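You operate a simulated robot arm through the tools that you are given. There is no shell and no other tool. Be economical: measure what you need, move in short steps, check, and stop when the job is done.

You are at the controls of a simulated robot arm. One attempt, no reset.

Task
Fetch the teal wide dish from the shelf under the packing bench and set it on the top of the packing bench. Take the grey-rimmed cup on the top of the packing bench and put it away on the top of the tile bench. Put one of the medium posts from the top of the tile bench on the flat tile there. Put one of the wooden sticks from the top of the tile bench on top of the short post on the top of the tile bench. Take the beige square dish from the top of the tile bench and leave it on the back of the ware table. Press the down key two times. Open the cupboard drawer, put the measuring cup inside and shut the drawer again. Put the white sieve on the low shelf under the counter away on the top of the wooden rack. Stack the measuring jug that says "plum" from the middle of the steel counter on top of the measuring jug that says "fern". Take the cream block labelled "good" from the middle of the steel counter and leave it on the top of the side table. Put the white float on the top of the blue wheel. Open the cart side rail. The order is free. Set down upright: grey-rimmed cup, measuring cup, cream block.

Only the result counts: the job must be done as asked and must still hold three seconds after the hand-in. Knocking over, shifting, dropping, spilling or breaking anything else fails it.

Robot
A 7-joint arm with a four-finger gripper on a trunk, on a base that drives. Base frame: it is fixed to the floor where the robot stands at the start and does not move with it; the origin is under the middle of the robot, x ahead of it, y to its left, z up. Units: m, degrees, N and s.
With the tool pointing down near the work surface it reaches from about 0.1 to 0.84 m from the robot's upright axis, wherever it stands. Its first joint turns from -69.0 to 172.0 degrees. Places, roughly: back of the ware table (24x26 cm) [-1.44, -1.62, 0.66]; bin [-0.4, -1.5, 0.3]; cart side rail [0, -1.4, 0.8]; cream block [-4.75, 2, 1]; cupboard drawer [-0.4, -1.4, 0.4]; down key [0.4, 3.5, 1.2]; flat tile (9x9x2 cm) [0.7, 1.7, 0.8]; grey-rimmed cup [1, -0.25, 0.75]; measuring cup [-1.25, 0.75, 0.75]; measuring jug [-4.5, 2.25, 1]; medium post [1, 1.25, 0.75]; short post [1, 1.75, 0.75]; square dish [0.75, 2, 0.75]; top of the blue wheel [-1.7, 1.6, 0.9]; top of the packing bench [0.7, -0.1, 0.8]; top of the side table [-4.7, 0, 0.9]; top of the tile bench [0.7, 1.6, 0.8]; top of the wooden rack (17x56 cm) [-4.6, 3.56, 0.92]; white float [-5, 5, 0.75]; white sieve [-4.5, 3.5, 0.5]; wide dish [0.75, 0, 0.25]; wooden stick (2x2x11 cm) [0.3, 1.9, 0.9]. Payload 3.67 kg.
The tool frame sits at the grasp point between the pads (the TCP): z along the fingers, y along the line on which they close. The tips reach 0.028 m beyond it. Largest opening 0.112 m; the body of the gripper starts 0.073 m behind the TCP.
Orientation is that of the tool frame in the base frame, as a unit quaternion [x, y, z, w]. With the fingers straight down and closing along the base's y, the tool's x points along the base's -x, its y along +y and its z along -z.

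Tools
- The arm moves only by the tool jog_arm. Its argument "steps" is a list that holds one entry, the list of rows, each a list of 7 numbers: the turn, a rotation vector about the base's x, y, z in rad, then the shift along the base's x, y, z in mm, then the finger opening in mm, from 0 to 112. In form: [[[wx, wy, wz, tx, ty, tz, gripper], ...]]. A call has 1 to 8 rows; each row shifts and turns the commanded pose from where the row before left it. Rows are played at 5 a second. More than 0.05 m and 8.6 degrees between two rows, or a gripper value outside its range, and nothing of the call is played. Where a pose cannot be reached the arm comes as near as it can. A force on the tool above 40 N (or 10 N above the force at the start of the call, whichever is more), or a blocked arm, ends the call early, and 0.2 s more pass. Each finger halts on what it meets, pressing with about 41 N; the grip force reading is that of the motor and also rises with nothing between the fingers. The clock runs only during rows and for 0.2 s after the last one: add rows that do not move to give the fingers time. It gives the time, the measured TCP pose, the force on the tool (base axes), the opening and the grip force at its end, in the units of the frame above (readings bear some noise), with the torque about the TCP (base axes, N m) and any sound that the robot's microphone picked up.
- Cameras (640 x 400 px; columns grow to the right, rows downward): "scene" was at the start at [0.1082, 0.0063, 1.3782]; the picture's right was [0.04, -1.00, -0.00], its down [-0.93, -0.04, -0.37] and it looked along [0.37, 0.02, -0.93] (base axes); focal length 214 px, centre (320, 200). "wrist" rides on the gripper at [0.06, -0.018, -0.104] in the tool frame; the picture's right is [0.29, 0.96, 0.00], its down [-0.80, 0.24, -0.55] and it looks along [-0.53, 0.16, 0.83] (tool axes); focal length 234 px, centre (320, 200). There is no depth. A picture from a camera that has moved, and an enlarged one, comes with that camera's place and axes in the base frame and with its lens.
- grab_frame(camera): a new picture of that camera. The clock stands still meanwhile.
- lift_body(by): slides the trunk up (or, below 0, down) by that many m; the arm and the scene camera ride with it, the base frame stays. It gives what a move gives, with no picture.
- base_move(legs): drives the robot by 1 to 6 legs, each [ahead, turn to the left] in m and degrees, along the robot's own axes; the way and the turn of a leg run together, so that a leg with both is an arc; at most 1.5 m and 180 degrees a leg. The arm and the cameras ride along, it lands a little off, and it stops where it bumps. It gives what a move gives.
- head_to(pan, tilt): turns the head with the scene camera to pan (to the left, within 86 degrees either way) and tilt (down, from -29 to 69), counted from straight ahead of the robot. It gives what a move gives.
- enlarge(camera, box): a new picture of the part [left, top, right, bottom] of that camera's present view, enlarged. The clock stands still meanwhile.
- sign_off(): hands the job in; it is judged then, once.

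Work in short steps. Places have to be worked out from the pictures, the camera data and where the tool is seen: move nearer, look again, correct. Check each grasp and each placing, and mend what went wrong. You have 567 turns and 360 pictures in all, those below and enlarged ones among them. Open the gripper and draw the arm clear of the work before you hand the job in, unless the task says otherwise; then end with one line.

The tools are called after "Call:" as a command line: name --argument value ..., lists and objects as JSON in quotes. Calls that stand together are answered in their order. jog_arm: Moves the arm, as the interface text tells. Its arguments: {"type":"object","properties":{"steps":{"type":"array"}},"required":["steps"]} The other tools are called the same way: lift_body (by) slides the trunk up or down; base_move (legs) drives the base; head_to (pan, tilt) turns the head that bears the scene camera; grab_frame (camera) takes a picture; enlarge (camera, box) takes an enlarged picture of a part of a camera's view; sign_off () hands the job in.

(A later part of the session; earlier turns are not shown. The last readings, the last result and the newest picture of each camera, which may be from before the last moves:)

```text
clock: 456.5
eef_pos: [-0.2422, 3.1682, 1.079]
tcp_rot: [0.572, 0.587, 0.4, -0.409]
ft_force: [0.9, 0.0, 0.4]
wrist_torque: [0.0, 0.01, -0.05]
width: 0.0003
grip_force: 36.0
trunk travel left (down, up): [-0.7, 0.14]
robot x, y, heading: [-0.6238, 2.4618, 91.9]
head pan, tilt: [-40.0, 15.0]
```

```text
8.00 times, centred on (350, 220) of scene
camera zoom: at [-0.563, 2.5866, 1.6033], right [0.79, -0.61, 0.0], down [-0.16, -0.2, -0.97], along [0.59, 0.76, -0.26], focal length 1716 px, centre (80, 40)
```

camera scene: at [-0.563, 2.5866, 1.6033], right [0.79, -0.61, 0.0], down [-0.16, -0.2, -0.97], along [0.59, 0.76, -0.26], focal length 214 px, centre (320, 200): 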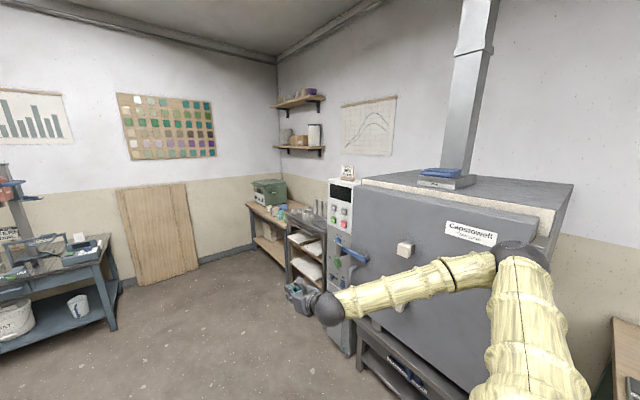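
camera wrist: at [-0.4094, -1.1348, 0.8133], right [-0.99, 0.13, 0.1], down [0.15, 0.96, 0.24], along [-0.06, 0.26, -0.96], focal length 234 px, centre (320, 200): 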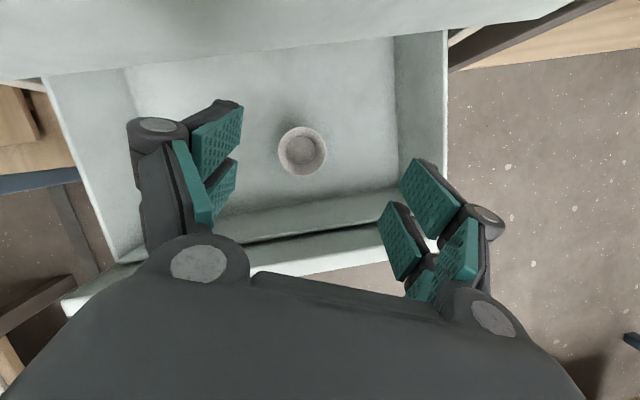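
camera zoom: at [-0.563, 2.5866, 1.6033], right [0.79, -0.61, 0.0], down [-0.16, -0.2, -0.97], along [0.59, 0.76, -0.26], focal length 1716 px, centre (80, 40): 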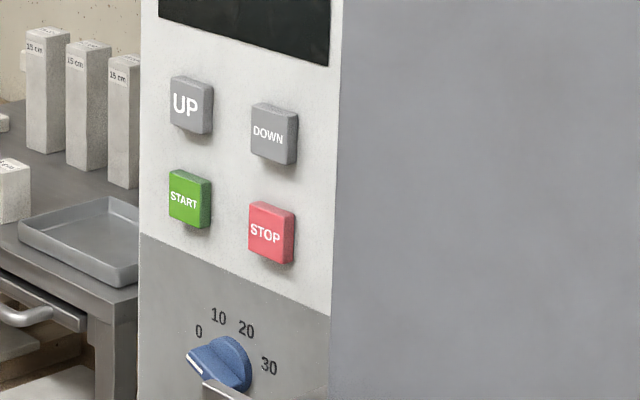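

DOWN key at ≈(0.33,3.49,1.19). Drive to (-0.65,3.86) and face +x.

Call:
base_move --legs '[[1.4, 0], [0, -92]]'

Call:
grab_frame --camera "wrist"

Call:
head_to --pan -20 --tilt 20

Call:
grab_frame --camera "scene"

```text
clock: 467.4
eef_pos: [0.0145, 3.4278, 1.0771]
tcp_rot: [0.819, -0.012, 0.573, 0.009]
ft_force: [-0.6, 0.3, 0.0]
wrist_torque: [0.01, -0.03, 0.01]
width: 0.0
grip_force: 36.5
trunk travel left (down, up): [-0.7, 0.14]
robot x, y, heading: [-0.6712, 3.8465, -1.1]
head pan, tilt: [-40.0, 15.0]
```

```text
209 pictures are left
camera wrist: at [-0.0602, 3.4494, 1.1699], right [0.07, -0.96, 0.27], down [-0.8, -0.22, -0.56], along [0.59, -0.18, -0.78], focal length 234 px, centre (320, 200)
```

wrist: 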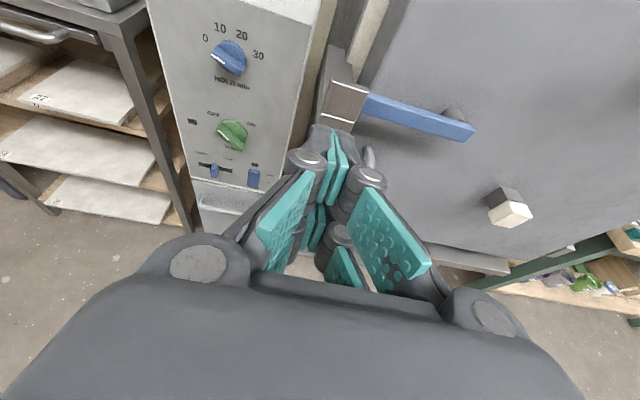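

```text
clock: 468.2
eef_pos: [0.015, 3.4282, 1.0771]
tcp_rot: [0.82, -0.012, 0.573, 0.009]
ft_force: [-0.3, -0.6, 0.3]
wrist_torque: [-0.03, -0.01, 0.01]
width: 0.0
grip_force: 35.7
trunk travel left (down, up): [-0.7, 0.14]
robot x, y, heading: [-0.6727, 3.8491, -1.3]
head pan, tilt: [-20.0, 20.0]
```

```text
208 pictures are left
camera scene: at [-0.5315, 3.8136, 1.5952], right [-0.36, -0.93, 0.0], down [-0.32, 0.12, -0.94], along [0.88, -0.34, -0.34], focal length 214 px, centre (320, 200)
```

scene: 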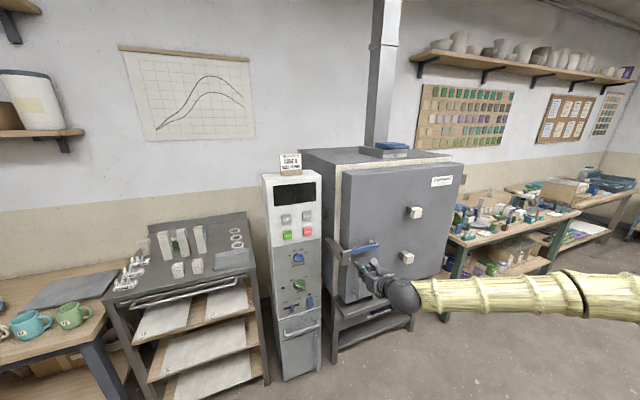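

Call:
enlarge --camera "scene" --box '[266, 190, 346, 240]'

```text
8.00 times, centred on (306, 215) of scene
camera zoom: at [-0.5315, 3.8136, 1.5952], right [-0.36, -0.93, 0.0], down [-0.32, 0.12, -0.94], along [0.88, -0.34, -0.34], focal length 1716 px, centre (432, 80)
```

zoom: 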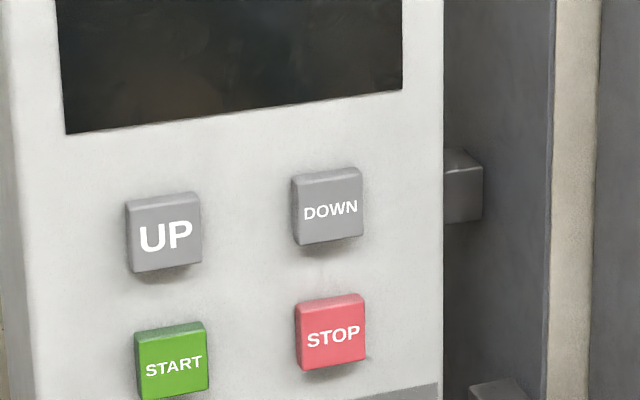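

DOWN key face centre ≈(0.365,3.532,1.172). Level the tool and move the fingertips in front of it.

Call:
jog_arm --steps '[[[0, -0.13, 0, 30, 26, 25, 0], [0, -0.13, 0, 30, 26, 25, 0], [0, 0, 0.02, 30, 26, 25, 0], [0, 0, 0, 30, 26, 24, 0], [0, 0, 0, 40, 0, 0, 0], [0, 0, 0, 40, 0, 0, 0], [0, 0, 0, 40, 0, 0, 0]]]'

Call:
grab_frame --camera "wrist"

Call:
enlarge --camera "scene" --box '[246, 170, 406, 270]'

```text
clock: 469.8
eef_pos: [0.2584, 3.532, 1.1765]
tcp_rot: [0.74, -0.006, 0.673, 0.001]
ft_force: [0.4, 1.2, 0.0]
wrist_torque: [0.02, -0.02, 0.0]
width: 0.0001
grip_force: 35.9
trunk travel left (down, up): [-0.7, 0.14]
robot x, y, heading: [-0.668, 3.8476, -1.0]
head pan, tilt: [-20.0, 20.0]
```

```text
206 pictures are left
camera wrist: at [0.1604, 3.5511, 1.2442], right [0.02, -0.96, 0.28], down [-0.63, -0.23, -0.74], along [0.78, -0.16, -0.61], focal length 234 px, centre (320, 200)
```

wrist: 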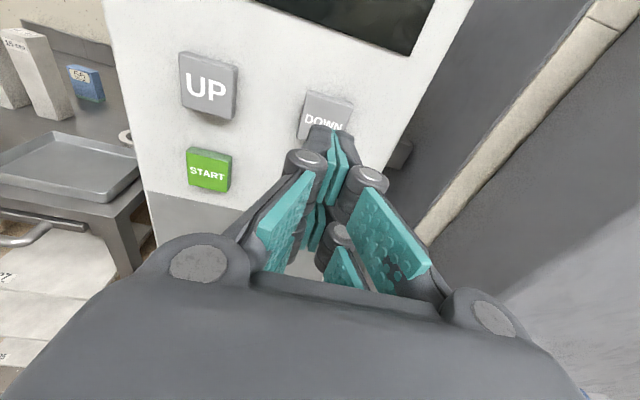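

```text
4.00 times, centred on (326, 220) of scene
camera zoom: at [-0.5299, 3.8138, 1.595], right [-0.36, -0.93, 0.0], down [-0.32, 0.12, -0.94], along [0.88, -0.34, -0.34], focal length 858 px, centre (296, 120)
```

zoom: 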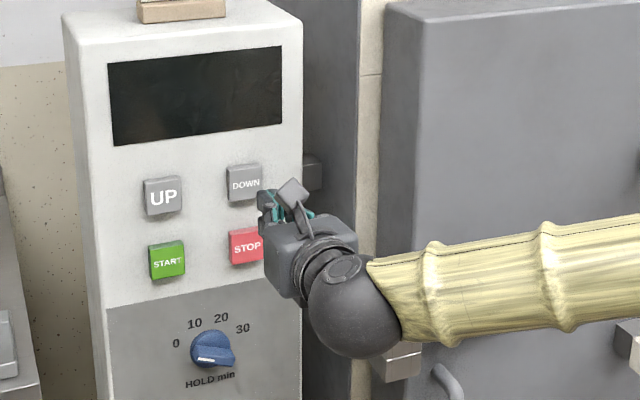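

Tip is aligned. Approach and press in small steps.

Call:
jog_arm --steps '[[[0, 0, 0, 40, 0, 0, 0], [0, 0, 0, 25, 0, -2, 0], [0, 0, 0, 5, 0, 0, 0], [0, 0, 0, 3, 0, 0, 0]]]'

Call:
grab_frame --camera "wrist"

```text
clock: 470.8
eef_pos: [0.3286, 3.5321, 1.1744]
tcp_rot: [0.739, -0.006, 0.674, 0.001]
ft_force: [-0.7, 0.0, -0.1]
wrist_torque: [0.0, 0.0, 0.0]
width: 0.0
grip_force: 35.5
trunk travel left (down, up): [-0.7, 0.14]
robot x, y, heading: [-0.6682, 3.8476, -1.0]
head pan, tilt: [-20.0, 20.0]
```

```text
204 pictures are left
camera wrist: at [0.2318, 3.5518, 1.2433], right [0.02, -0.96, 0.28], down [-0.63, -0.23, -0.74], along [0.78, -0.16, -0.61], focal length 234 px, centre (320, 200)
```

wrist: 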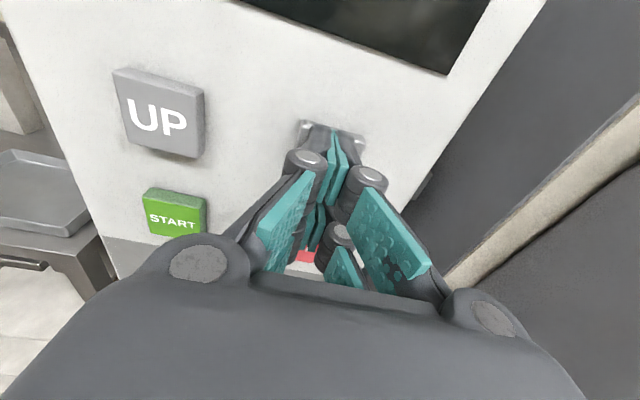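

Fingertips are right at the key. Press forward in 3 mm steps.

Call:
jog_arm --steps '[[[0, 0, 0, 3, 0, 0, 0], [0, 0, 0, 3, 0, 0, 0], [0, 0, 0, 3, 0, 0, 0]]]'

```text
clock: 471.6
eef_pos: [0.339, 3.5322, 1.1754]
tcp_rot: [0.739, -0.007, 0.673, 0.002]
ft_force: [-1.7, 0.8, -0.6]
wrist_torque: [-0.07, 0.02, 0.0]
width: 0.0
grip_force: 36.2
trunk travel left (down, up): [-0.7, 0.14]
robot x, y, heading: [-0.671, 3.8438, -1.3]
head pan, tilt: [-20.0, 20.0]
```

Call:
jog_arm --steps '[[[0, 0, 0, 3, 0, 0, 0], [0, 0, 0, 3, 0, 0, 0]]]'

```text
clock: 472.2
eef_pos: [0.3425, 3.5315, 1.1755]
tcp_rot: [0.739, -0.005, 0.674, 0.001]
ft_force: [-7.6, 0.3, -1.9]
wrist_torque: [-0.03, -0.05, 0.02]
width: 0.0061
grip_force: 35.6
trunk travel left (down, up): [-0.7, 0.14]
robot x, y, heading: [-0.6686, 3.8503, -1.2]
head pan, tilt: [-20.0, 20.0]
heard: click
```

One click heard. Retract 15 mm, then press again.

Call:
jog_arm --steps '[[[0, 0, 0, -8, 0, 0, 0], [0, 0, 0, -8, 0, 0, 0], [0, 0, 0, 0, 0, 0, 0]]]'

Call:
jog_arm --steps '[[[0, 0, 0, 8, 0, 0, 0], [0, 0, 0, 3, 0, 0, 0], [0, 0, 0, 3, 0, 0, 0], [0, 0, 0, 2, 0, 0, 0]]]'

```text
clock: 473.0
eef_pos: [0.3273, 3.5321, 1.1749]
tcp_rot: [0.739, -0.007, 0.674, 0.002]
ft_force: [-0.4, 0.3, -0.1]
wrist_torque: [0.05, -0.03, 0.02]
width: 0.0
grip_force: 35.7
trunk travel left (down, up): [-0.7, 0.14]
robot x, y, heading: [-0.6689, 3.8459, -1.2]
head pan, tilt: [-20.0, 20.0]
```

```text
clock: 474.0
eef_pos: [0.3435, 3.5307, 1.175]
tcp_rot: [0.739, -0.005, 0.674, 0.0]
ft_force: [-7.1, 0.7, -2.5]
wrist_torque: [-0.05, -0.08, 0.04]
width: 0.006
grip_force: 36.0
trunk travel left (down, up): [-0.7, 0.14]
robot x, y, heading: [-0.6735, 3.8482, -1.0]
head pan, tilt: [-20.0, 20.0]
heard: click
```

Second click. Retract fully and turn to survey the far side of the room.

Call:
jog_arm --steps '[[[0, 0, 0, -20, 0, 0, 0], [0, 0, 0, -45, 0, 0, 0], [0, 0, 0, -45, 0, 0, 0], [0, 0, 0, -45, 0, 0, 0], [0, 0, 0, -45, 0, 0, 0], [0, 0, 0, -45, 0, 0, 0]]]'

Call:
base_move --legs '[[0, 170]]'

Call:
head_to --pan 20 --tilt 15

Call:
grab_frame --camera "scene"

Call:
head_to --pan -30 --tilt 15

Call:
grab_frame --camera "scene"

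```text
clock: 475.4
eef_pos: [0.0974, 3.5325, 1.1771]
tcp_rot: [0.738, -0.006, 0.675, 0.001]
ft_force: [0.1, 0.3, 0.8]
wrist_torque: [-0.03, 0.01, 0.04]
width: 0.0
grip_force: 35.6
trunk travel left (down, up): [-0.7, 0.14]
robot x, y, heading: [-0.6711, 3.8446, -1.2]
head pan, tilt: [-20.0, 20.0]
```

```text
clock: 482.8
eef_pos: [-1.3713, 4.2911, 1.1762]
tcp_rot: [0.071, 0.736, 0.06, -0.67]
ft_force: [0.3, 0.3, 0.1]
wrist_torque: [0.0, 0.0, 0.0]
width: 0.0
grip_force: 35.8
trunk travel left (down, up): [-0.7, 0.14]
robot x, y, heading: [-0.6699, 3.8463, 168.6]
head pan, tilt: [-20.0, 20.0]
```

```text
clock: 483.8
eef_pos: [-1.3697, 4.2931, 1.1762]
tcp_rot: [0.072, 0.735, 0.061, -0.671]
ft_force: [-0.2, 0.7, 0.3]
wrist_torque: [0.03, -0.02, 0.02]
width: 0.0003
grip_force: 35.4
trunk travel left (down, up): [-0.7, 0.14]
robot x, y, heading: [-0.6724, 3.8479, 168.6]
head pan, tilt: [20.0, 15.0]
```

```text
203 pictures are left
camera scene: at [-0.8099, 3.8467, 1.6034], right [-0.15, 0.99, 0.0], down [0.26, 0.04, -0.97], along [-0.95, -0.15, -0.26], focal length 214 px, centre (320, 200)
```

scene: 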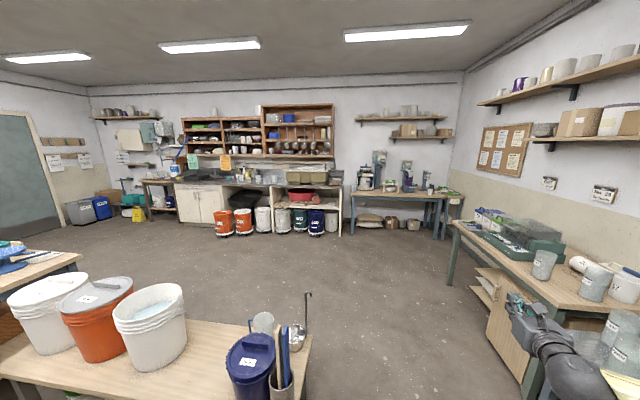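

```text
clock: 485.0
eef_pos: [-1.3705, 4.2922, 1.1752]
tcp_rot: [0.072, 0.736, 0.062, -0.671]
ft_force: [0.6, 0.6, -0.5]
wrist_torque: [0.01, 0.03, -0.01]
width: 0.0
grip_force: 35.7
trunk travel left (down, up): [-0.7, 0.14]
robot x, y, heading: [-0.6686, 3.8486, 168.5]
head pan, tilt: [-30.0, 15.0]
```

```text
202 pictures are left
camera scene: at [-0.7878, 3.9223, 1.6033], right [0.66, 0.75, 0.0], down [0.19, -0.17, -0.97], along [-0.73, 0.64, -0.26], focal length 214 px, centre (320, 200)
```

scene: 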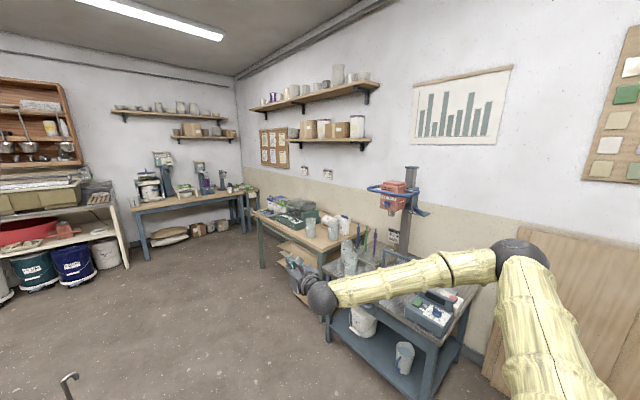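

Corridor to the far side is narrow on the right; I bring the arm toward the robot's centreline to slim its profile.

Call:
jog_arm --steps '[[[0, 0, 0, -2, -45, 0, 0], [0, 0, 0, -2, -45, 0, 0], [0, 0, 0, -2, -45, 0, 0], [0, 0, 0, -2, -45, 0, 0], [0, 0, 0, -2, -45, 0, 0], [0, 0, 0, -2, -45, 0, 0], [0, 0, 0, -2, -45, 0, 0], [0, 0, 0, -2, -45, 0, 0]]]'

Call:
grab_frame --camera "scene"

```text
clock: 486.8
eef_pos: [-1.3873, 3.929, 1.1767]
tcp_rot: [0.071, 0.736, 0.061, -0.671]
ft_force: [0.8, -0.1, 0.3]
wrist_torque: [-0.01, 0.02, -0.04]
width: 0.0
grip_force: 35.8
trunk travel left (down, up): [-0.7, 0.14]
robot x, y, heading: [-0.6703, 3.8508, 168.8]
head pan, tilt: [-30.0, 15.0]
```

```text
201 pictures are left
camera scene: at [-0.7887, 3.9193, 1.6034], right [0.66, 0.75, 0.0], down [0.2, -0.17, -0.97], along [-0.73, 0.64, -0.26], focal length 214 px, centre (320, 200)
```

scene: 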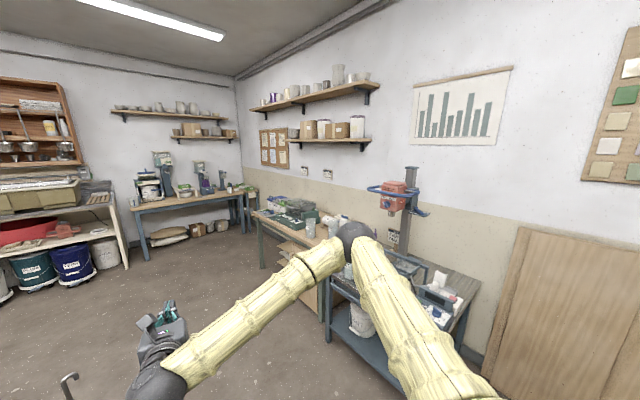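

Slimmer now. Drive through: turn right 5°, 0.85 m, left 17°, 1.3 m.

Call:
base_move --legs '[[0, -5], [0.85, 0], [0, 16], [1.3, 0]]'

Call:
head_to --pan 20 --tilt 20

Call:
grab_frame --camera "scene"

Call:
head_to --pan -25 --tilt 20

Call:
grab_frame --camera "scene"

```text
clock: 498.8
eef_pos: [-3.5027, 4.0208, 1.1765]
tcp_rot: [-0.004, 0.739, -0.007, -0.674]
ft_force: [0.4, 0.0, -0.1]
wrist_torque: [0.0, -0.01, 0.0]
width: 0.0002
grip_force: 35.7
trunk travel left (down, up): [-0.7, 0.14]
robot x, y, heading: [-2.7836, 4.0809, -179.5]
head pan, tilt: [-30.0, 15.0]
```

```text
clock: 500.0
eef_pos: [-3.503, 4.0216, 1.1766]
tcp_rot: [-0.004, 0.739, -0.008, -0.674]
ft_force: [0.3, 0.2, -0.3]
wrist_torque: [-0.02, 0.01, 0.03]
width: 0.0
grip_force: 35.2
trunk travel left (down, up): [-0.7, 0.14]
robot x, y, heading: [-2.7855, 4.0821, -179.5]
head pan, tilt: [20.0, 20.0]
```

```text
200 pictures are left
camera scene: at [-2.9198, 4.0532, 1.5952], right [-0.35, 0.94, 0.0], down [0.32, 0.12, -0.94], along [-0.88, -0.33, -0.34], focal length 214 px, centre (320, 200)
```

scene: 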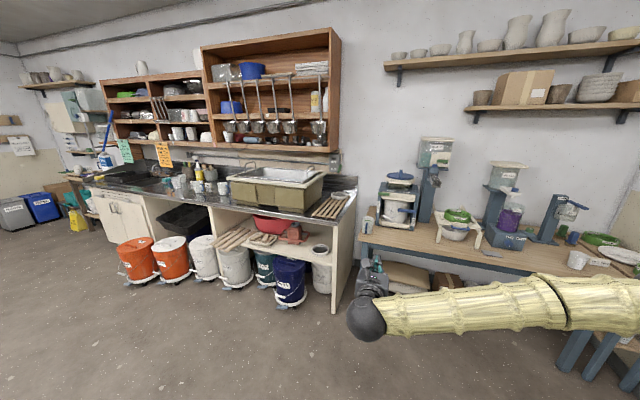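

```text
clock: 501.1
eef_pos: [-3.5028, 4.0212, 1.1773]
tcp_rot: [-0.004, 0.739, -0.008, -0.674]
ft_force: [-0.3, 0.3, 0.1]
wrist_torque: [0.02, -0.01, 0.03]
width: 0.0001
grip_force: 35.4
trunk travel left (down, up): [-0.7, 0.14]
robot x, y, heading: [-2.7844, 4.0859, -179.7]
head pan, tilt: [-25.0, 20.0]
```

```text
199 pictures are left
camera scene: at [-2.9171, 4.1243, 1.5952], right [0.42, 0.91, 0.0], down [0.31, -0.14, -0.94], along [-0.85, 0.39, -0.34], focal length 214 px, centre (320, 200)
```

scene: 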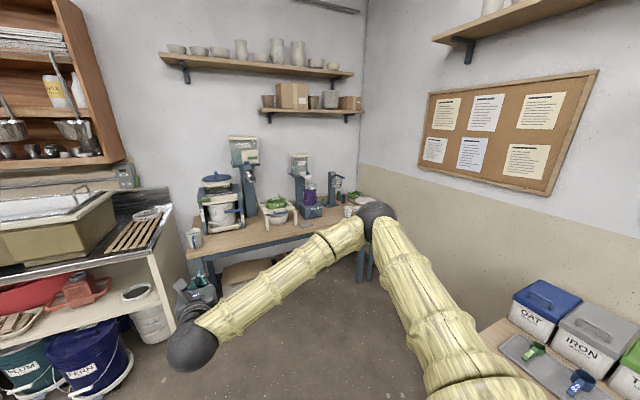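

Zoom in on the rack/sieve region and the corner table.

Call:
head_to --pan 10 --tilt 25

Call:
enlarge --camera "scene" --box '[200, 120, 360, 220]'

Call:
enlarge --camera "scene" --box '[120, 170, 320, 295]'

Call:
enlarge --camera "scene" --box '[300, 150, 500, 275]'

```text
clock: 502.1
eef_pos: [-3.5029, 4.0189, 1.1761]
tcp_rot: [-0.004, 0.739, -0.008, -0.674]
ft_force: [-0.1, -0.2, 0.0]
wrist_torque: [0.01, 0.01, -0.01]
width: 0.0
grip_force: 35.7
trunk travel left (down, up): [-0.7, 0.14]
robot x, y, heading: [-2.7839, 4.0849, -179.8]
head pan, tilt: [10.0, 25.0]
```

```text
4.00 times, centred on (280, 170) of scene
camera zoom: at [-2.9231, 4.0691, 1.5871], right [-0.18, 0.98, 0.0], down [0.42, 0.08, -0.91], along [-0.89, -0.16, -0.42], focal length 858 px, centre (480, 320)
```

zoom: 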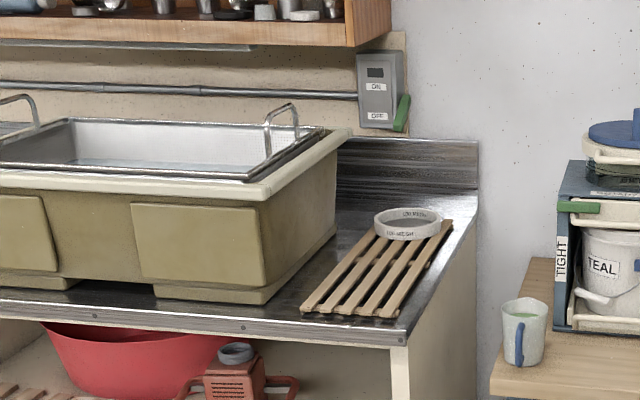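

```text
3.20 times, centred on (220, 232) of scene
camera zoom: at [-2.9231, 4.0691, 1.5871], right [-0.18, 0.98, 0.0], down [0.42, 0.08, -0.91], along [-0.89, -0.16, -0.42], focal length 686 px, centre (640, 96)
```

zoom: 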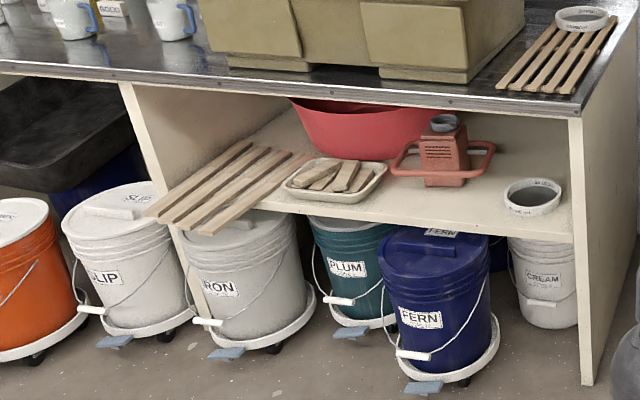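

```text
3.20 times, centred on (400, 212) of scene
camera zoom: at [-2.9231, 4.0691, 1.5871], right [-0.18, 0.98, 0.0], down [0.42, 0.08, -0.91], along [-0.89, -0.16, -0.42], focal length 686 px, centre (64, 160)
```

zoom: 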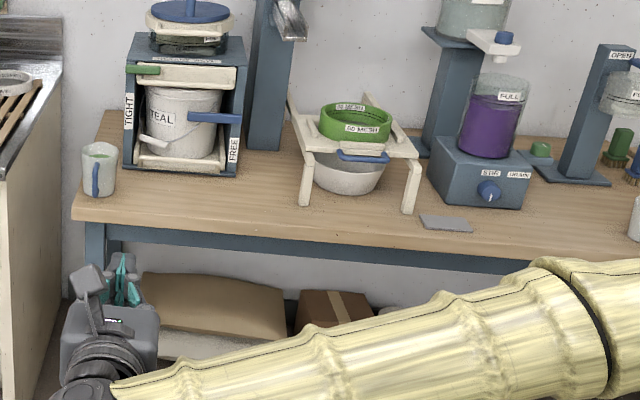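

Targets identified: white sieve ring on the low shelf's right end ≈(-4.47,3.48), rack on the counter top above it. Drive to about (-3.35,3.1) facing -x.

Call:
base_move --legs '[[0, 60], [1.13, 0], [0, -60]]'

Call:
head_to --pan -15 --tilt 30

Call:
grab_frame --camera "scene"

Call:
enlarge --camera "scene" --box '[230, 150, 390, 250]'

```text
clock: 513.2
eef_pos: [-4.046, 3.0143, 1.1759]
tcp_rot: [-0.01, 0.739, -0.013, -0.674]
ft_force: [1.0, 0.5, 0.4]
wrist_torque: [0.0, 0.04, 0.0]
width: 0.0
grip_force: 36.0
trunk travel left (down, up): [-0.7, 0.14]
robot x, y, heading: [-3.3275, 3.0893, -178.4]
head pan, tilt: [10.0, 25.0]
```

```text
clock: 514.1
eef_pos: [-4.0445, 3.0144, 1.1763]
tcp_rot: [-0.012, 0.738, -0.015, -0.674]
ft_force: [-0.2, 0.1, -0.5]
wrist_torque: [0.01, -0.02, 0.0]
width: 0.0
grip_force: 36.3
trunk travel left (down, up): [-0.7, 0.14]
robot x, y, heading: [-3.3246, 3.0922, -178.4]
head pan, tilt: [-15.0, 30.0]
```

```text
195 pictures are left
camera scene: at [-3.4647, 3.1147, 1.5792], right [0.23, 0.97, 0.0], down [0.49, -0.12, -0.87], along [-0.84, 0.2, -0.5], focal length 214 px, centre (320, 200)
```

scene: 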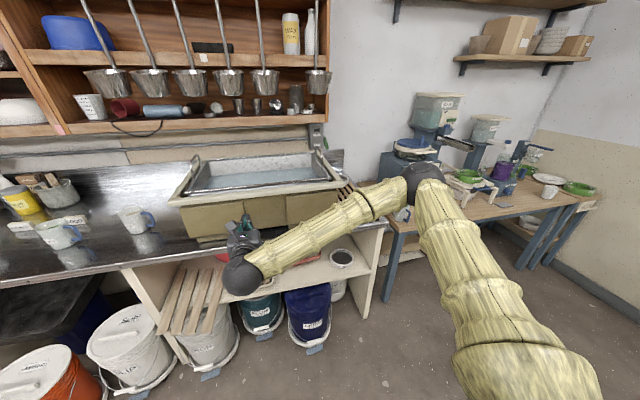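

```text
4.00 times, centred on (310, 200) of scene
camera zoom: at [-3.4647, 3.1147, 1.5792], right [0.23, 0.97, 0.0], down [0.49, -0.12, -0.87], along [-0.84, 0.2, -0.5], focal length 858 px, centre (360, 200)
```

zoom: 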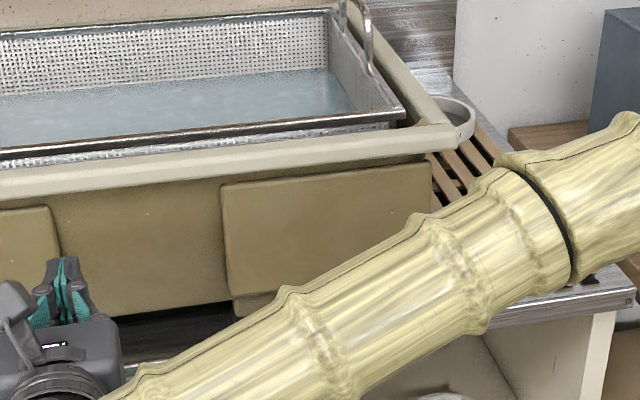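

Sieve at ≈(-4.44,3.49). Tilt the tool to ~55°, shift right to y≈3.4, and lower the trunk to view the low shelf.

Call:
jog_arm --steps '[[[0, -0.13, 0, 0, 45, 0, 60], [0, -0.13, 0, 0, 45, 0, 60], [0, -0.13, 0, 0, 45, 0, 60], [0, -0.13, 0, 0, 45, 0, 60], [0, 0, 0, 0, 45, 0, 60], [0, 0, 0, 0, 45, 0, 60], [0, 0, 0, 0, 45, 0, 60], [0, 0, 0, 0, 45, 0, 60]]]'

Call:
lift_body --by -0.4

Call:
grab_frame --camera "wrist"

Call:
grab_frame --camera "scene"

```text
clock: 515.9
eef_pos: [-4.0456, 3.3771, 1.1757]
tcp_rot: [-0.007, 0.887, -0.018, -0.462]
ft_force: [0.5, -0.1, 0.5]
wrist_torque: [-0.04, -0.02, -0.02]
width: 0.0599
grip_force: 0.0
trunk travel left (down, up): [-0.7, 0.14]
robot x, y, heading: [-3.3281, 3.0922, -178.5]
head pan, tilt: [-15.0, 30.0]
```

```text
clock: 519.8
eef_pos: [-4.0453, 3.3733, 0.7758]
tcp_rot: [-0.007, 0.887, -0.017, -0.461]
ft_force: [-0.1, -0.4, 0.6]
wrist_torque: [0.03, 0.01, -0.01]
width: 0.0601
grip_force: 0.1
trunk travel left (down, up): [-0.3, 0.54]
robot x, y, heading: [-3.3266, 3.093, -178.6]
head pan, tilt: [-15.0, 30.0]
```

```text
193 pictures are left
camera wrist: at [-3.9937, 3.3608, 0.8843], right [-0.19, 0.96, 0.21], down [0.9, 0.26, -0.34], along [-0.38, 0.13, -0.92], focal length 234 px, centre (320, 200)
```

wrist: 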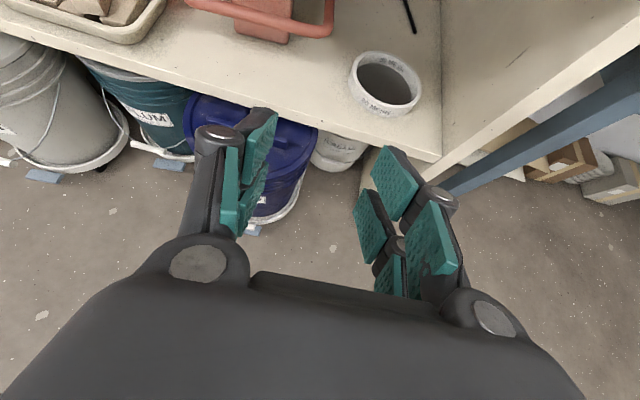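

```text
192 pictures are left
camera scene: at [-3.4645, 3.1149, 1.1792], right [0.23, 0.97, 0.0], down [0.49, -0.12, -0.87], along [-0.84, 0.2, -0.5], focal length 214 px, centre (320, 200)
```

scene: 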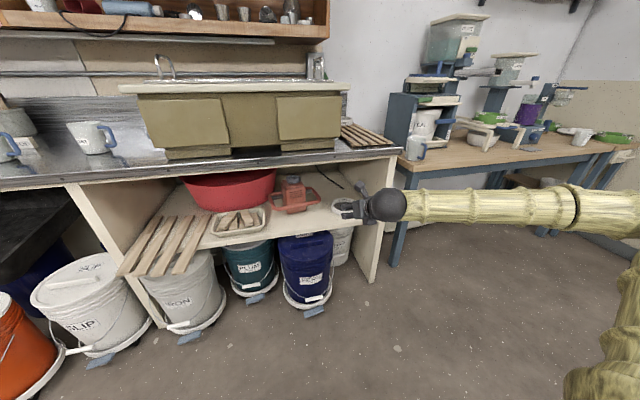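

Move closer: TCP toward (-4.25,3.40,0.68) and look again.

Call:
jog_arm --steps '[[[0, 0, 0, -40, 7, -25, 60], [0, 0, 0, -40, 7, -25, 60], [0, 0, 0, -40, 7, -25, 60], [0, 0, 0, -40, 7, -20, 60]]]'

Call:
grab_frame --camera "wrist"

```text
clock: 520.8
eef_pos: [-4.2056, 3.4021, 0.6789]
tcp_rot: [-0.007, 0.887, -0.017, -0.461]
ft_force: [-0.1, 0.8, 0.4]
wrist_torque: [0.02, 0.0, 0.01]
width: 0.0603
grip_force: 0.0
trunk travel left (down, up): [-0.3, 0.54]
robot x, y, heading: [-3.3258, 3.0923, -178.6]
head pan, tilt: [-15.0, 30.0]
```

```text
191 pictures are left
camera wrist: at [-4.1541, 3.3891, 0.788], right [-0.19, 0.96, 0.21], down [0.9, 0.26, -0.34], along [-0.38, 0.13, -0.92], focal length 234 px, centre (320, 200)
```

wrist: 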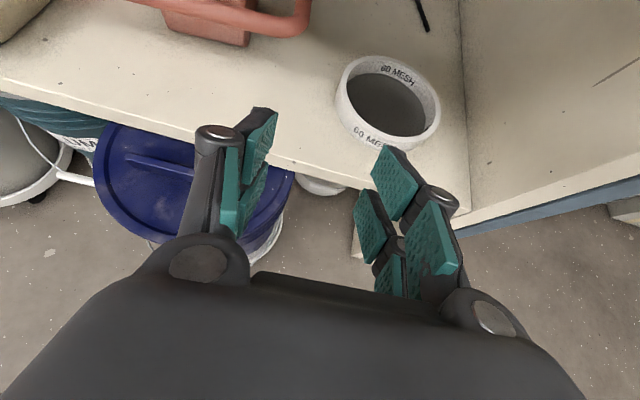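

Left wall of the ring is at ≈(-4.41,3.4245), top z≈0.56. Move above it.

Call:
jog_arm --steps '[[[0, 0, 0, -40, 6, -10, 44], [0, 0, 0, -40, 6, -10, 44], [0, 0, 0, -40, 6, -15, 44], [0, 0, 0, -40, 4, -15, 44], [0, 0, 0, -40, 0, -15, 44]]]'

Call:
grab_frame --camera "wrist"

Call:
grab_frame --camera "scene"

```text
clock: 522.0
eef_pos: [-4.4074, 3.424, 0.6146]
tcp_rot: [-0.007, 0.888, -0.017, -0.46]
ft_force: [-0.6, 0.3, 0.5]
wrist_torque: [-0.02, -0.02, 0.01]
width: 0.0441
grip_force: 0.1
trunk travel left (down, up): [-0.3, 0.54]
robot x, y, heading: [-3.3254, 3.0915, -178.7]
head pan, tilt: [-15.0, 30.0]
```

```text
190 pictures are left
camera wrist: at [-4.3547, 3.4112, 0.7229], right [-0.19, 0.96, 0.21], down [0.9, 0.26, -0.34], along [-0.38, 0.13, -0.92], focal length 234 px, centre (320, 200)
```

wrist: 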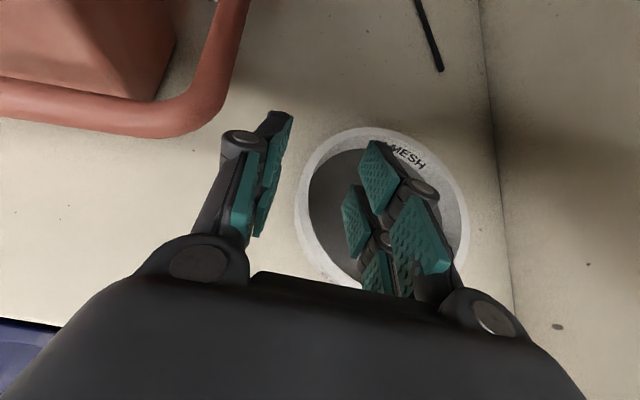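

```text
189 pictures are left
camera scene: at [-3.4647, 3.1153, 1.1791], right [0.23, 0.97, 0.0], down [0.49, -0.12, -0.87], along [-0.84, 0.2, -0.5], focal length 214 px, centre (320, 200)
```

scene: 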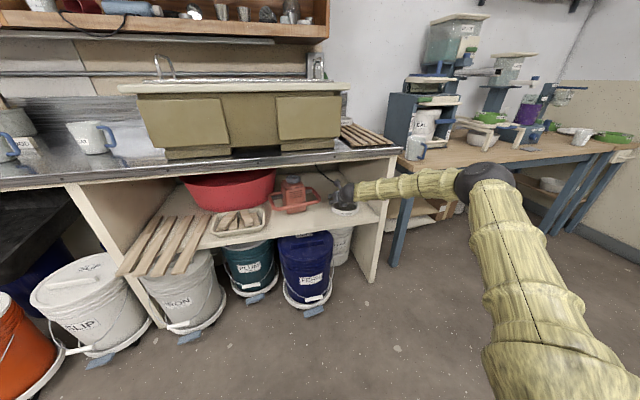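

Left wall at y≈3.425; ring centre x≈-4.437. Shift 20 mm forward while descending.

Call:
jog_arm --steps '[[[0, 0, 0, -10, 0, -15, 44], [0, 0, 0, -10, 0, -15, 44], [0, 0, 0, 0, 1, -10, 44], [0, 0, 0, 0, 0, -10, 44]]]'

Call:
grab_frame --camera "wrist"

```text
clock: 523.0
eef_pos: [-4.4272, 3.425, 0.5652]
tcp_rot: [-0.007, 0.887, -0.017, -0.461]
ft_force: [-0.3, 0.6, 1.4]
wrist_torque: [0.02, 0.01, 0.03]
width: 0.044
grip_force: 0.0
trunk travel left (down, up): [-0.3, 0.54]
robot x, y, heading: [-3.3282, 3.0933, -178.5]
head pan, tilt: [-15.0, 30.0]
```

```text
188 pictures are left
camera wrist: at [-4.3741, 3.4117, 0.674], right [-0.19, 0.96, 0.21], down [0.9, 0.26, -0.34], along [-0.38, 0.13, -0.92], focal length 234 px, centre (320, 200)
```

wrist: 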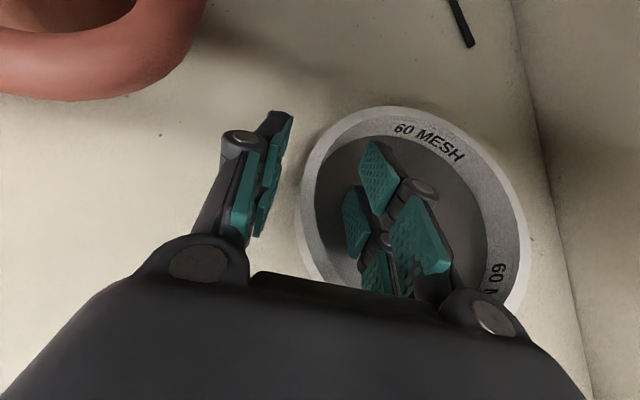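

Call:
jog_arm --steps '[[[0, 0, 0, 0, 0, -8, 44], [0, 0, 0, 0, 0, -6, 44], [0, 0, 0, 0, 0, -4, 44]]]'

Call:
jog_arm --steps '[[[0, 0, 0, 0, 0, 0, 25], [0, 0, 0, 0, 0, 0, 12], [0, 0, 0, 0, 0, 0, 0], [0, 0, 0, 0, 0, 0, 0]]]'

Call:
grab_frame --camera "wrist"

```text
clock: 523.6
eef_pos: [-4.4299, 3.4251, 0.564]
tcp_rot: [-0.007, 0.884, -0.017, -0.468]
ft_force: [-6.1, 2.1, 17.6]
wrist_torque: [0.49, 0.37, 0.22]
width: 0.0455
grip_force: 0.9
trunk travel left (down, up): [-0.3, 0.54]
robot x, y, heading: [-3.3273, 3.0945, -178.6]
head pan, tilt: [-15.0, 30.0]
stopped in row 3: the force on the tool passed its limit at 43 N (the readings are from after the stop); the commanded pose is now the measured one
```

```text
clock: 524.6
eef_pos: [-4.427, 3.4231, 0.5641]
tcp_rot: [-0.007, 0.884, -0.017, -0.467]
ft_force: [-3.6, -12.2, 34.2]
wrist_torque: [0.17, 0.52, 0.13]
width: 0.0066
grip_force: 40.8
trunk travel left (down, up): [-0.3, 0.54]
robot x, y, heading: [-3.3252, 3.0925, -178.6]
head pan, tilt: [-15.0, 30.0]
```

```text
187 pictures are left
camera wrist: at [-4.3741, 3.4102, 0.672], right [-0.19, 0.96, 0.22], down [0.9, 0.26, -0.35], along [-0.39, 0.13, -0.91], focal length 234 px, centre (320, 200)
```

wrist: 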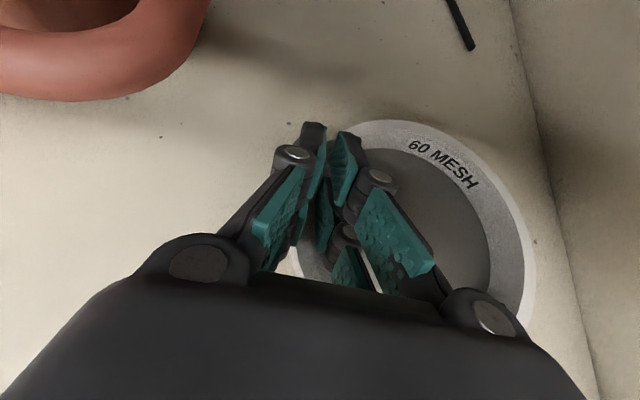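

Closed on ~6.6 mm wall after touching the mesh/shelf. Lift 3 cm and check that the ring follows.

Call:
jog_arm --steps '[[[0, 0, 0, 0, 0, 10, 0], [0, 0, 0, 0, 0, 12, 0], [0, 0, 0, 0, 0, 14, 0]]]'

Call:
grab_frame --camera "wrist"

```text
clock: 525.4
eef_pos: [-4.428, 3.4265, 0.5943]
tcp_rot: [-0.007, 0.885, -0.018, -0.464]
ft_force: [0.1, 1.1, -0.2]
wrist_torque: [-0.09, -0.05, 0.01]
width: 0.0065
grip_force: 41.2
trunk travel left (down, up): [-0.3, 0.54]
robot x, y, heading: [-3.3263, 3.0952, -178.4]
head pan, tilt: [-15.0, 30.0]
```

```text
186 pictures are left
camera wrist: at [-4.375, 3.4128, 0.7013], right [-0.19, 0.96, 0.21], down [0.9, 0.26, -0.35], along [-0.39, 0.13, -0.91], focal length 234 px, centre (320, 200)
```

wrist: 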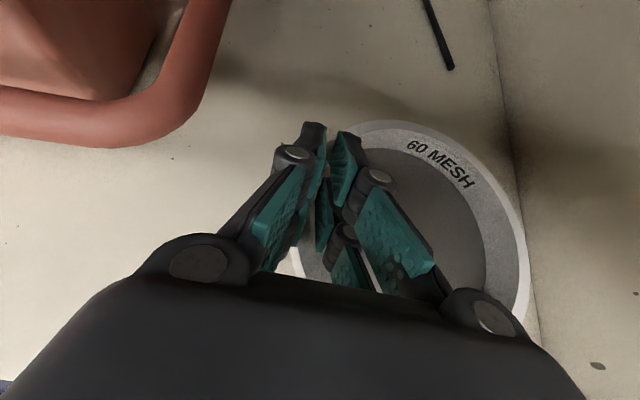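

Ring is held. Back out and raise above the counter.

Call:
jog_arm --steps '[[[0, 0, 0, 0, 0, 25, 0]]]'

Call:
base_move --legs '[[-0.4, 0]]'

Call:
lift_body --by 0.4

Call:
lift_body --by 0.12

Call:
grab_frame --camera "wrist"

Call:
grab_frame --camera "scene"

```text
clock: 525.8
eef_pos: [-4.4288, 3.4251, 0.6181]
tcp_rot: [-0.007, 0.885, -0.017, -0.464]
ft_force: [0.2, 0.2, -1.2]
wrist_torque: [-0.08, 0.03, -0.02]
width: 0.0068
grip_force: 41.1
trunk travel left (down, up): [-0.3, 0.54]
robot x, y, heading: [-3.3272, 3.0943, -178.5]
head pan, tilt: [-15.0, 30.0]
```

```text
clock: 528.3
eef_pos: [-4.0323, 3.4339, 0.6199]
tcp_rot: [-0.008, 0.885, -0.018, -0.465]
ft_force: [-0.1, -0.2, -0.9]
wrist_torque: [-0.07, 0.02, 0.03]
width: 0.0067
grip_force: 41.3
trunk travel left (down, up): [-0.3, 0.54]
robot x, y, heading: [-2.9335, 3.1055, -178.3]
head pan, tilt: [-15.0, 30.0]
```

```text
clock: 532.1
eef_pos: [-4.0328, 3.4352, 1.0182]
tcp_rot: [-0.008, 0.886, -0.018, -0.464]
ft_force: [0.5, 0.2, -0.1]
wrist_torque: [-0.09, 0.0, -0.02]
width: 0.0069
grip_force: 41.0
trunk travel left (down, up): [-0.7, 0.14]
robot x, y, heading: [-2.9333, 3.1041, -178.3]
head pan, tilt: [-15.0, 30.0]
```

```text
clock: 533.6
eef_pos: [-4.0313, 3.4342, 1.1389]
tcp_rot: [-0.008, 0.885, -0.018, -0.464]
ft_force: [-0.1, 0.4, -2.1]
wrist_torque: [-0.11, 0.01, -0.01]
width: 0.007
grip_force: 41.5
trunk travel left (down, up): [-0.82, 0.02]
robot x, y, heading: [-2.9268, 3.1016, -178.1]
head pan, tilt: [-15.0, 30.0]
```

```text
185 pictures are left
camera wrist: at [-3.9791, 3.4215, 1.247], right [-0.19, 0.96, 0.21], down [0.9, 0.26, -0.35], along [-0.39, 0.13, -0.91], focal length 234 px, centre (320, 200)
```

wrist: 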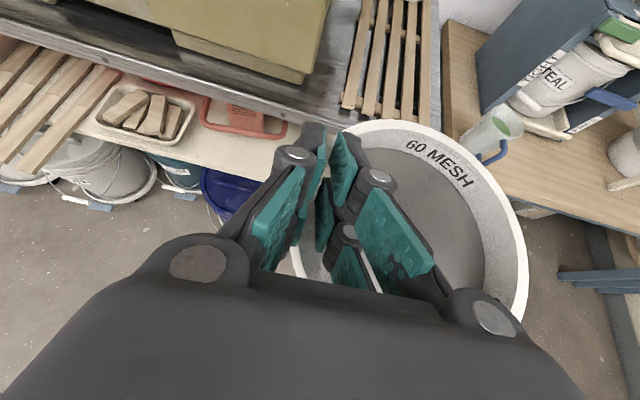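

```text
184 pictures are left
camera scene: at [-3.0675, 3.1263, 1.699], right [0.23, 0.97, 0.0], down [0.49, -0.12, -0.87], along [-0.84, 0.2, -0.5], focal length 214 px, centre (320, 200)
```

scene: 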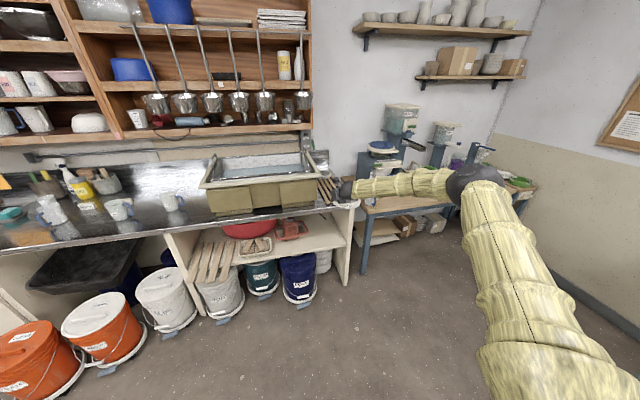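

Rack centre y≈3.565, front x≈-4.34. Jog +y 85 mm then drive 0.41 m so the ring is over the rack's front half.

Call:
jog_arm --steps '[[[0, 0, 0, 0, 45, 0, 0], [0, 0, 0, 0, 43, 0, 0]]]'

Call:
base_move --legs '[[0.41, 0]]'

Call:
grab_frame --camera "wrist"

Call:
grab_frame --camera "scene"

```text
clock: 534.2
eef_pos: [-4.0317, 3.5228, 1.1384]
tcp_rot: [-0.007, 0.885, -0.018, -0.465]
ft_force: [-1.1, 0.0, -1.1]
wrist_torque: [-0.07, 0.04, 0.0]
width: 0.0068
grip_force: 41.0
trunk travel left (down, up): [-0.82, 0.02]
robot x, y, heading: [-2.9277, 3.1042, -178.4]
head pan, tilt: [-15.0, 30.0]
```

```text
clock: 536.8
eef_pos: [-4.4402, 3.5101, 1.1393]
tcp_rot: [-0.009, 0.885, -0.018, -0.465]
ft_force: [0.0, 0.2, -1.5]
wrist_torque: [-0.07, 0.01, 0.01]
width: 0.0066
grip_force: 41.2
trunk travel left (down, up): [-0.82, 0.02]
robot x, y, heading: [-3.3358, 3.0897, -178.4]
head pan, tilt: [-15.0, 30.0]
```

```text
183 pictures are left
camera wrist: at [-4.3864, 3.4973, 1.247], right [-0.19, 0.96, 0.21], down [0.9, 0.26, -0.35], along [-0.39, 0.13, -0.91], focal length 234 px, centre (320, 200)
```

wrist: 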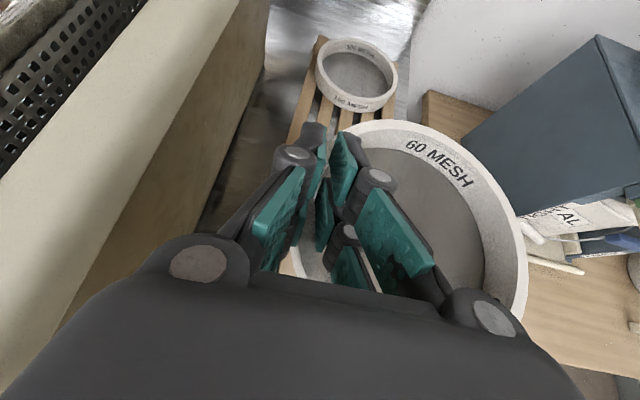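

```text
182 pictures are left
camera scene: at [-3.4751, 3.1141, 1.6991], right [0.23, 0.97, 0.0], down [0.49, -0.12, -0.87], along [-0.84, 0.2, -0.5], focal length 214 px, centre (320, 200)
```

scene: 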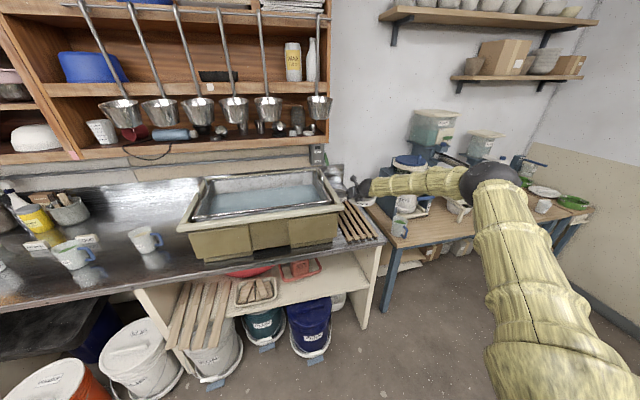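

Aligned over the rack (ring centre ≈(-4.45,3.575)), clear of the sink tub. Lower.

Call:
lift_body --by -0.14

Call:
jog_arm --steps '[[[0, 0, 0, 0, 0, -10, 0], [0, 0, 0, 0, 0, -8, 0], [0, 0, 0, 0, 0, -6, 0]]]'

Call:
grab_frame --camera "wrist"

```text
clock: 538.4
eef_pos: [-4.4381, 3.511, 0.9996]
tcp_rot: [-0.008, 0.885, -0.019, -0.465]
ft_force: [-0.5, -0.5, -0.9]
wrist_torque: [-0.1, 0.0, 0.01]
width: 0.0067
grip_force: 41.0
trunk travel left (down, up): [-0.68, 0.16]
robot x, y, heading: [-3.3415, 3.0929, -178.5]
head pan, tilt: [-15.0, 30.0]
```

```text
clock: 539.2
eef_pos: [-4.439, 3.5111, 0.9758]
tcp_rot: [-0.008, 0.885, -0.018, -0.466]
ft_force: [0.3, 0.3, -1.8]
wrist_torque: [-0.11, -0.02, 0.0]
width: 0.0068
grip_force: 40.8
trunk travel left (down, up): [-0.68, 0.16]
robot x, y, heading: [-3.3389, 3.0914, -178.4]
head pan, tilt: [-15.0, 30.0]
```

```text
181 pictures are left
camera wrist: at [-4.386, 3.4977, 1.0833], right [-0.19, 0.96, 0.21], down [0.9, 0.26, -0.35], along [-0.39, 0.13, -0.91], focal length 234 px, centre (320, 200)
```

wrist: 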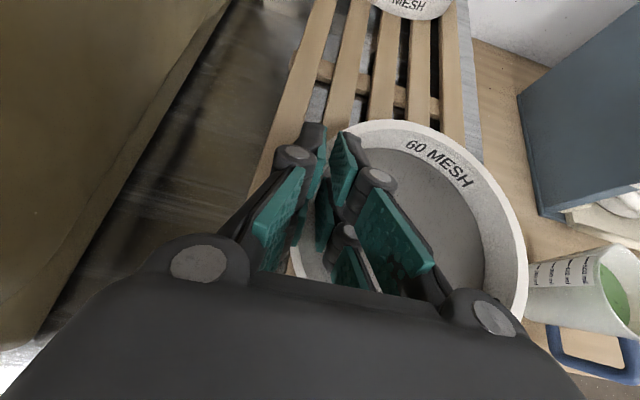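

Shift 7 mm left and continue lowering to contact.

Call:
jog_arm --steps '[[[0, 0, 0, 0, -7, -5, 0], [0, 0, 0, 0, 0, -5, 0], [0, 0, 0, 0, 0, -4, 0], [0, 0, 0, 0, 0, -4, 0]]]'

```text
clock: 540.2
eef_pos: [-4.4397, 3.5027, 0.9653]
tcp_rot: [-0.008, 0.883, -0.018, -0.469]
ft_force: [-11.1, 4.9, 30.4]
wrist_torque: [0.84, 0.01, 0.29]
width: 0.0068
grip_force: 40.6
trunk travel left (down, up): [-0.68, 0.16]
robot x, y, heading: [-3.3396, 3.0888, -178.5]
head pan, tilt: [-15.0, 30.0]
```

Contact on the rack. Ease up 4 mm, release, and withdraw upward.

Call:
jog_arm --steps '[[[0, 0, 0, 0, 0, 5, 0], [0, 0, 0, 0, 0, 0, 15], [0, 0, 0, 0, 0, 0, 30], [0, 0, 0, 0, 0, 0, 30], [0, 0, 0, 0, 0, 20, 30], [0, 0, 0, 0, 0, 30, 30], [0, 0, 0, 10, 0, 40, 30]]]'

Call:
grab_frame --camera "wrist"

```text
clock: 541.8
eef_pos: [-4.4278, 3.5036, 1.0515]
tcp_rot: [-0.007, 0.885, -0.017, -0.465]
ft_force: [0.6, 0.9, -0.2]
wrist_torque: [0.0, 0.0, 0.0]
width: 0.0301
grip_force: 0.1
trunk travel left (down, up): [-0.68, 0.16]
robot x, y, heading: [-3.3374, 3.0896, -178.3]
head pan, tilt: [-15.0, 30.0]
```

```text
180 pictures are left
camera wrist: at [-4.3743, 3.4908, 1.1605], right [-0.19, 0.96, 0.21], down [0.9, 0.26, -0.35], along [-0.39, 0.13, -0.91], focal length 234 px, centre (320, 200)
```

wrist: 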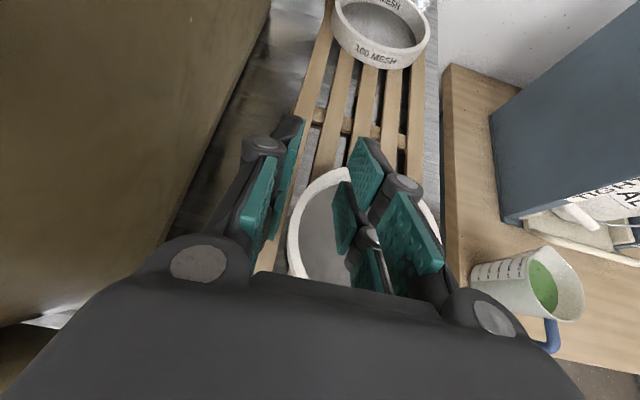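

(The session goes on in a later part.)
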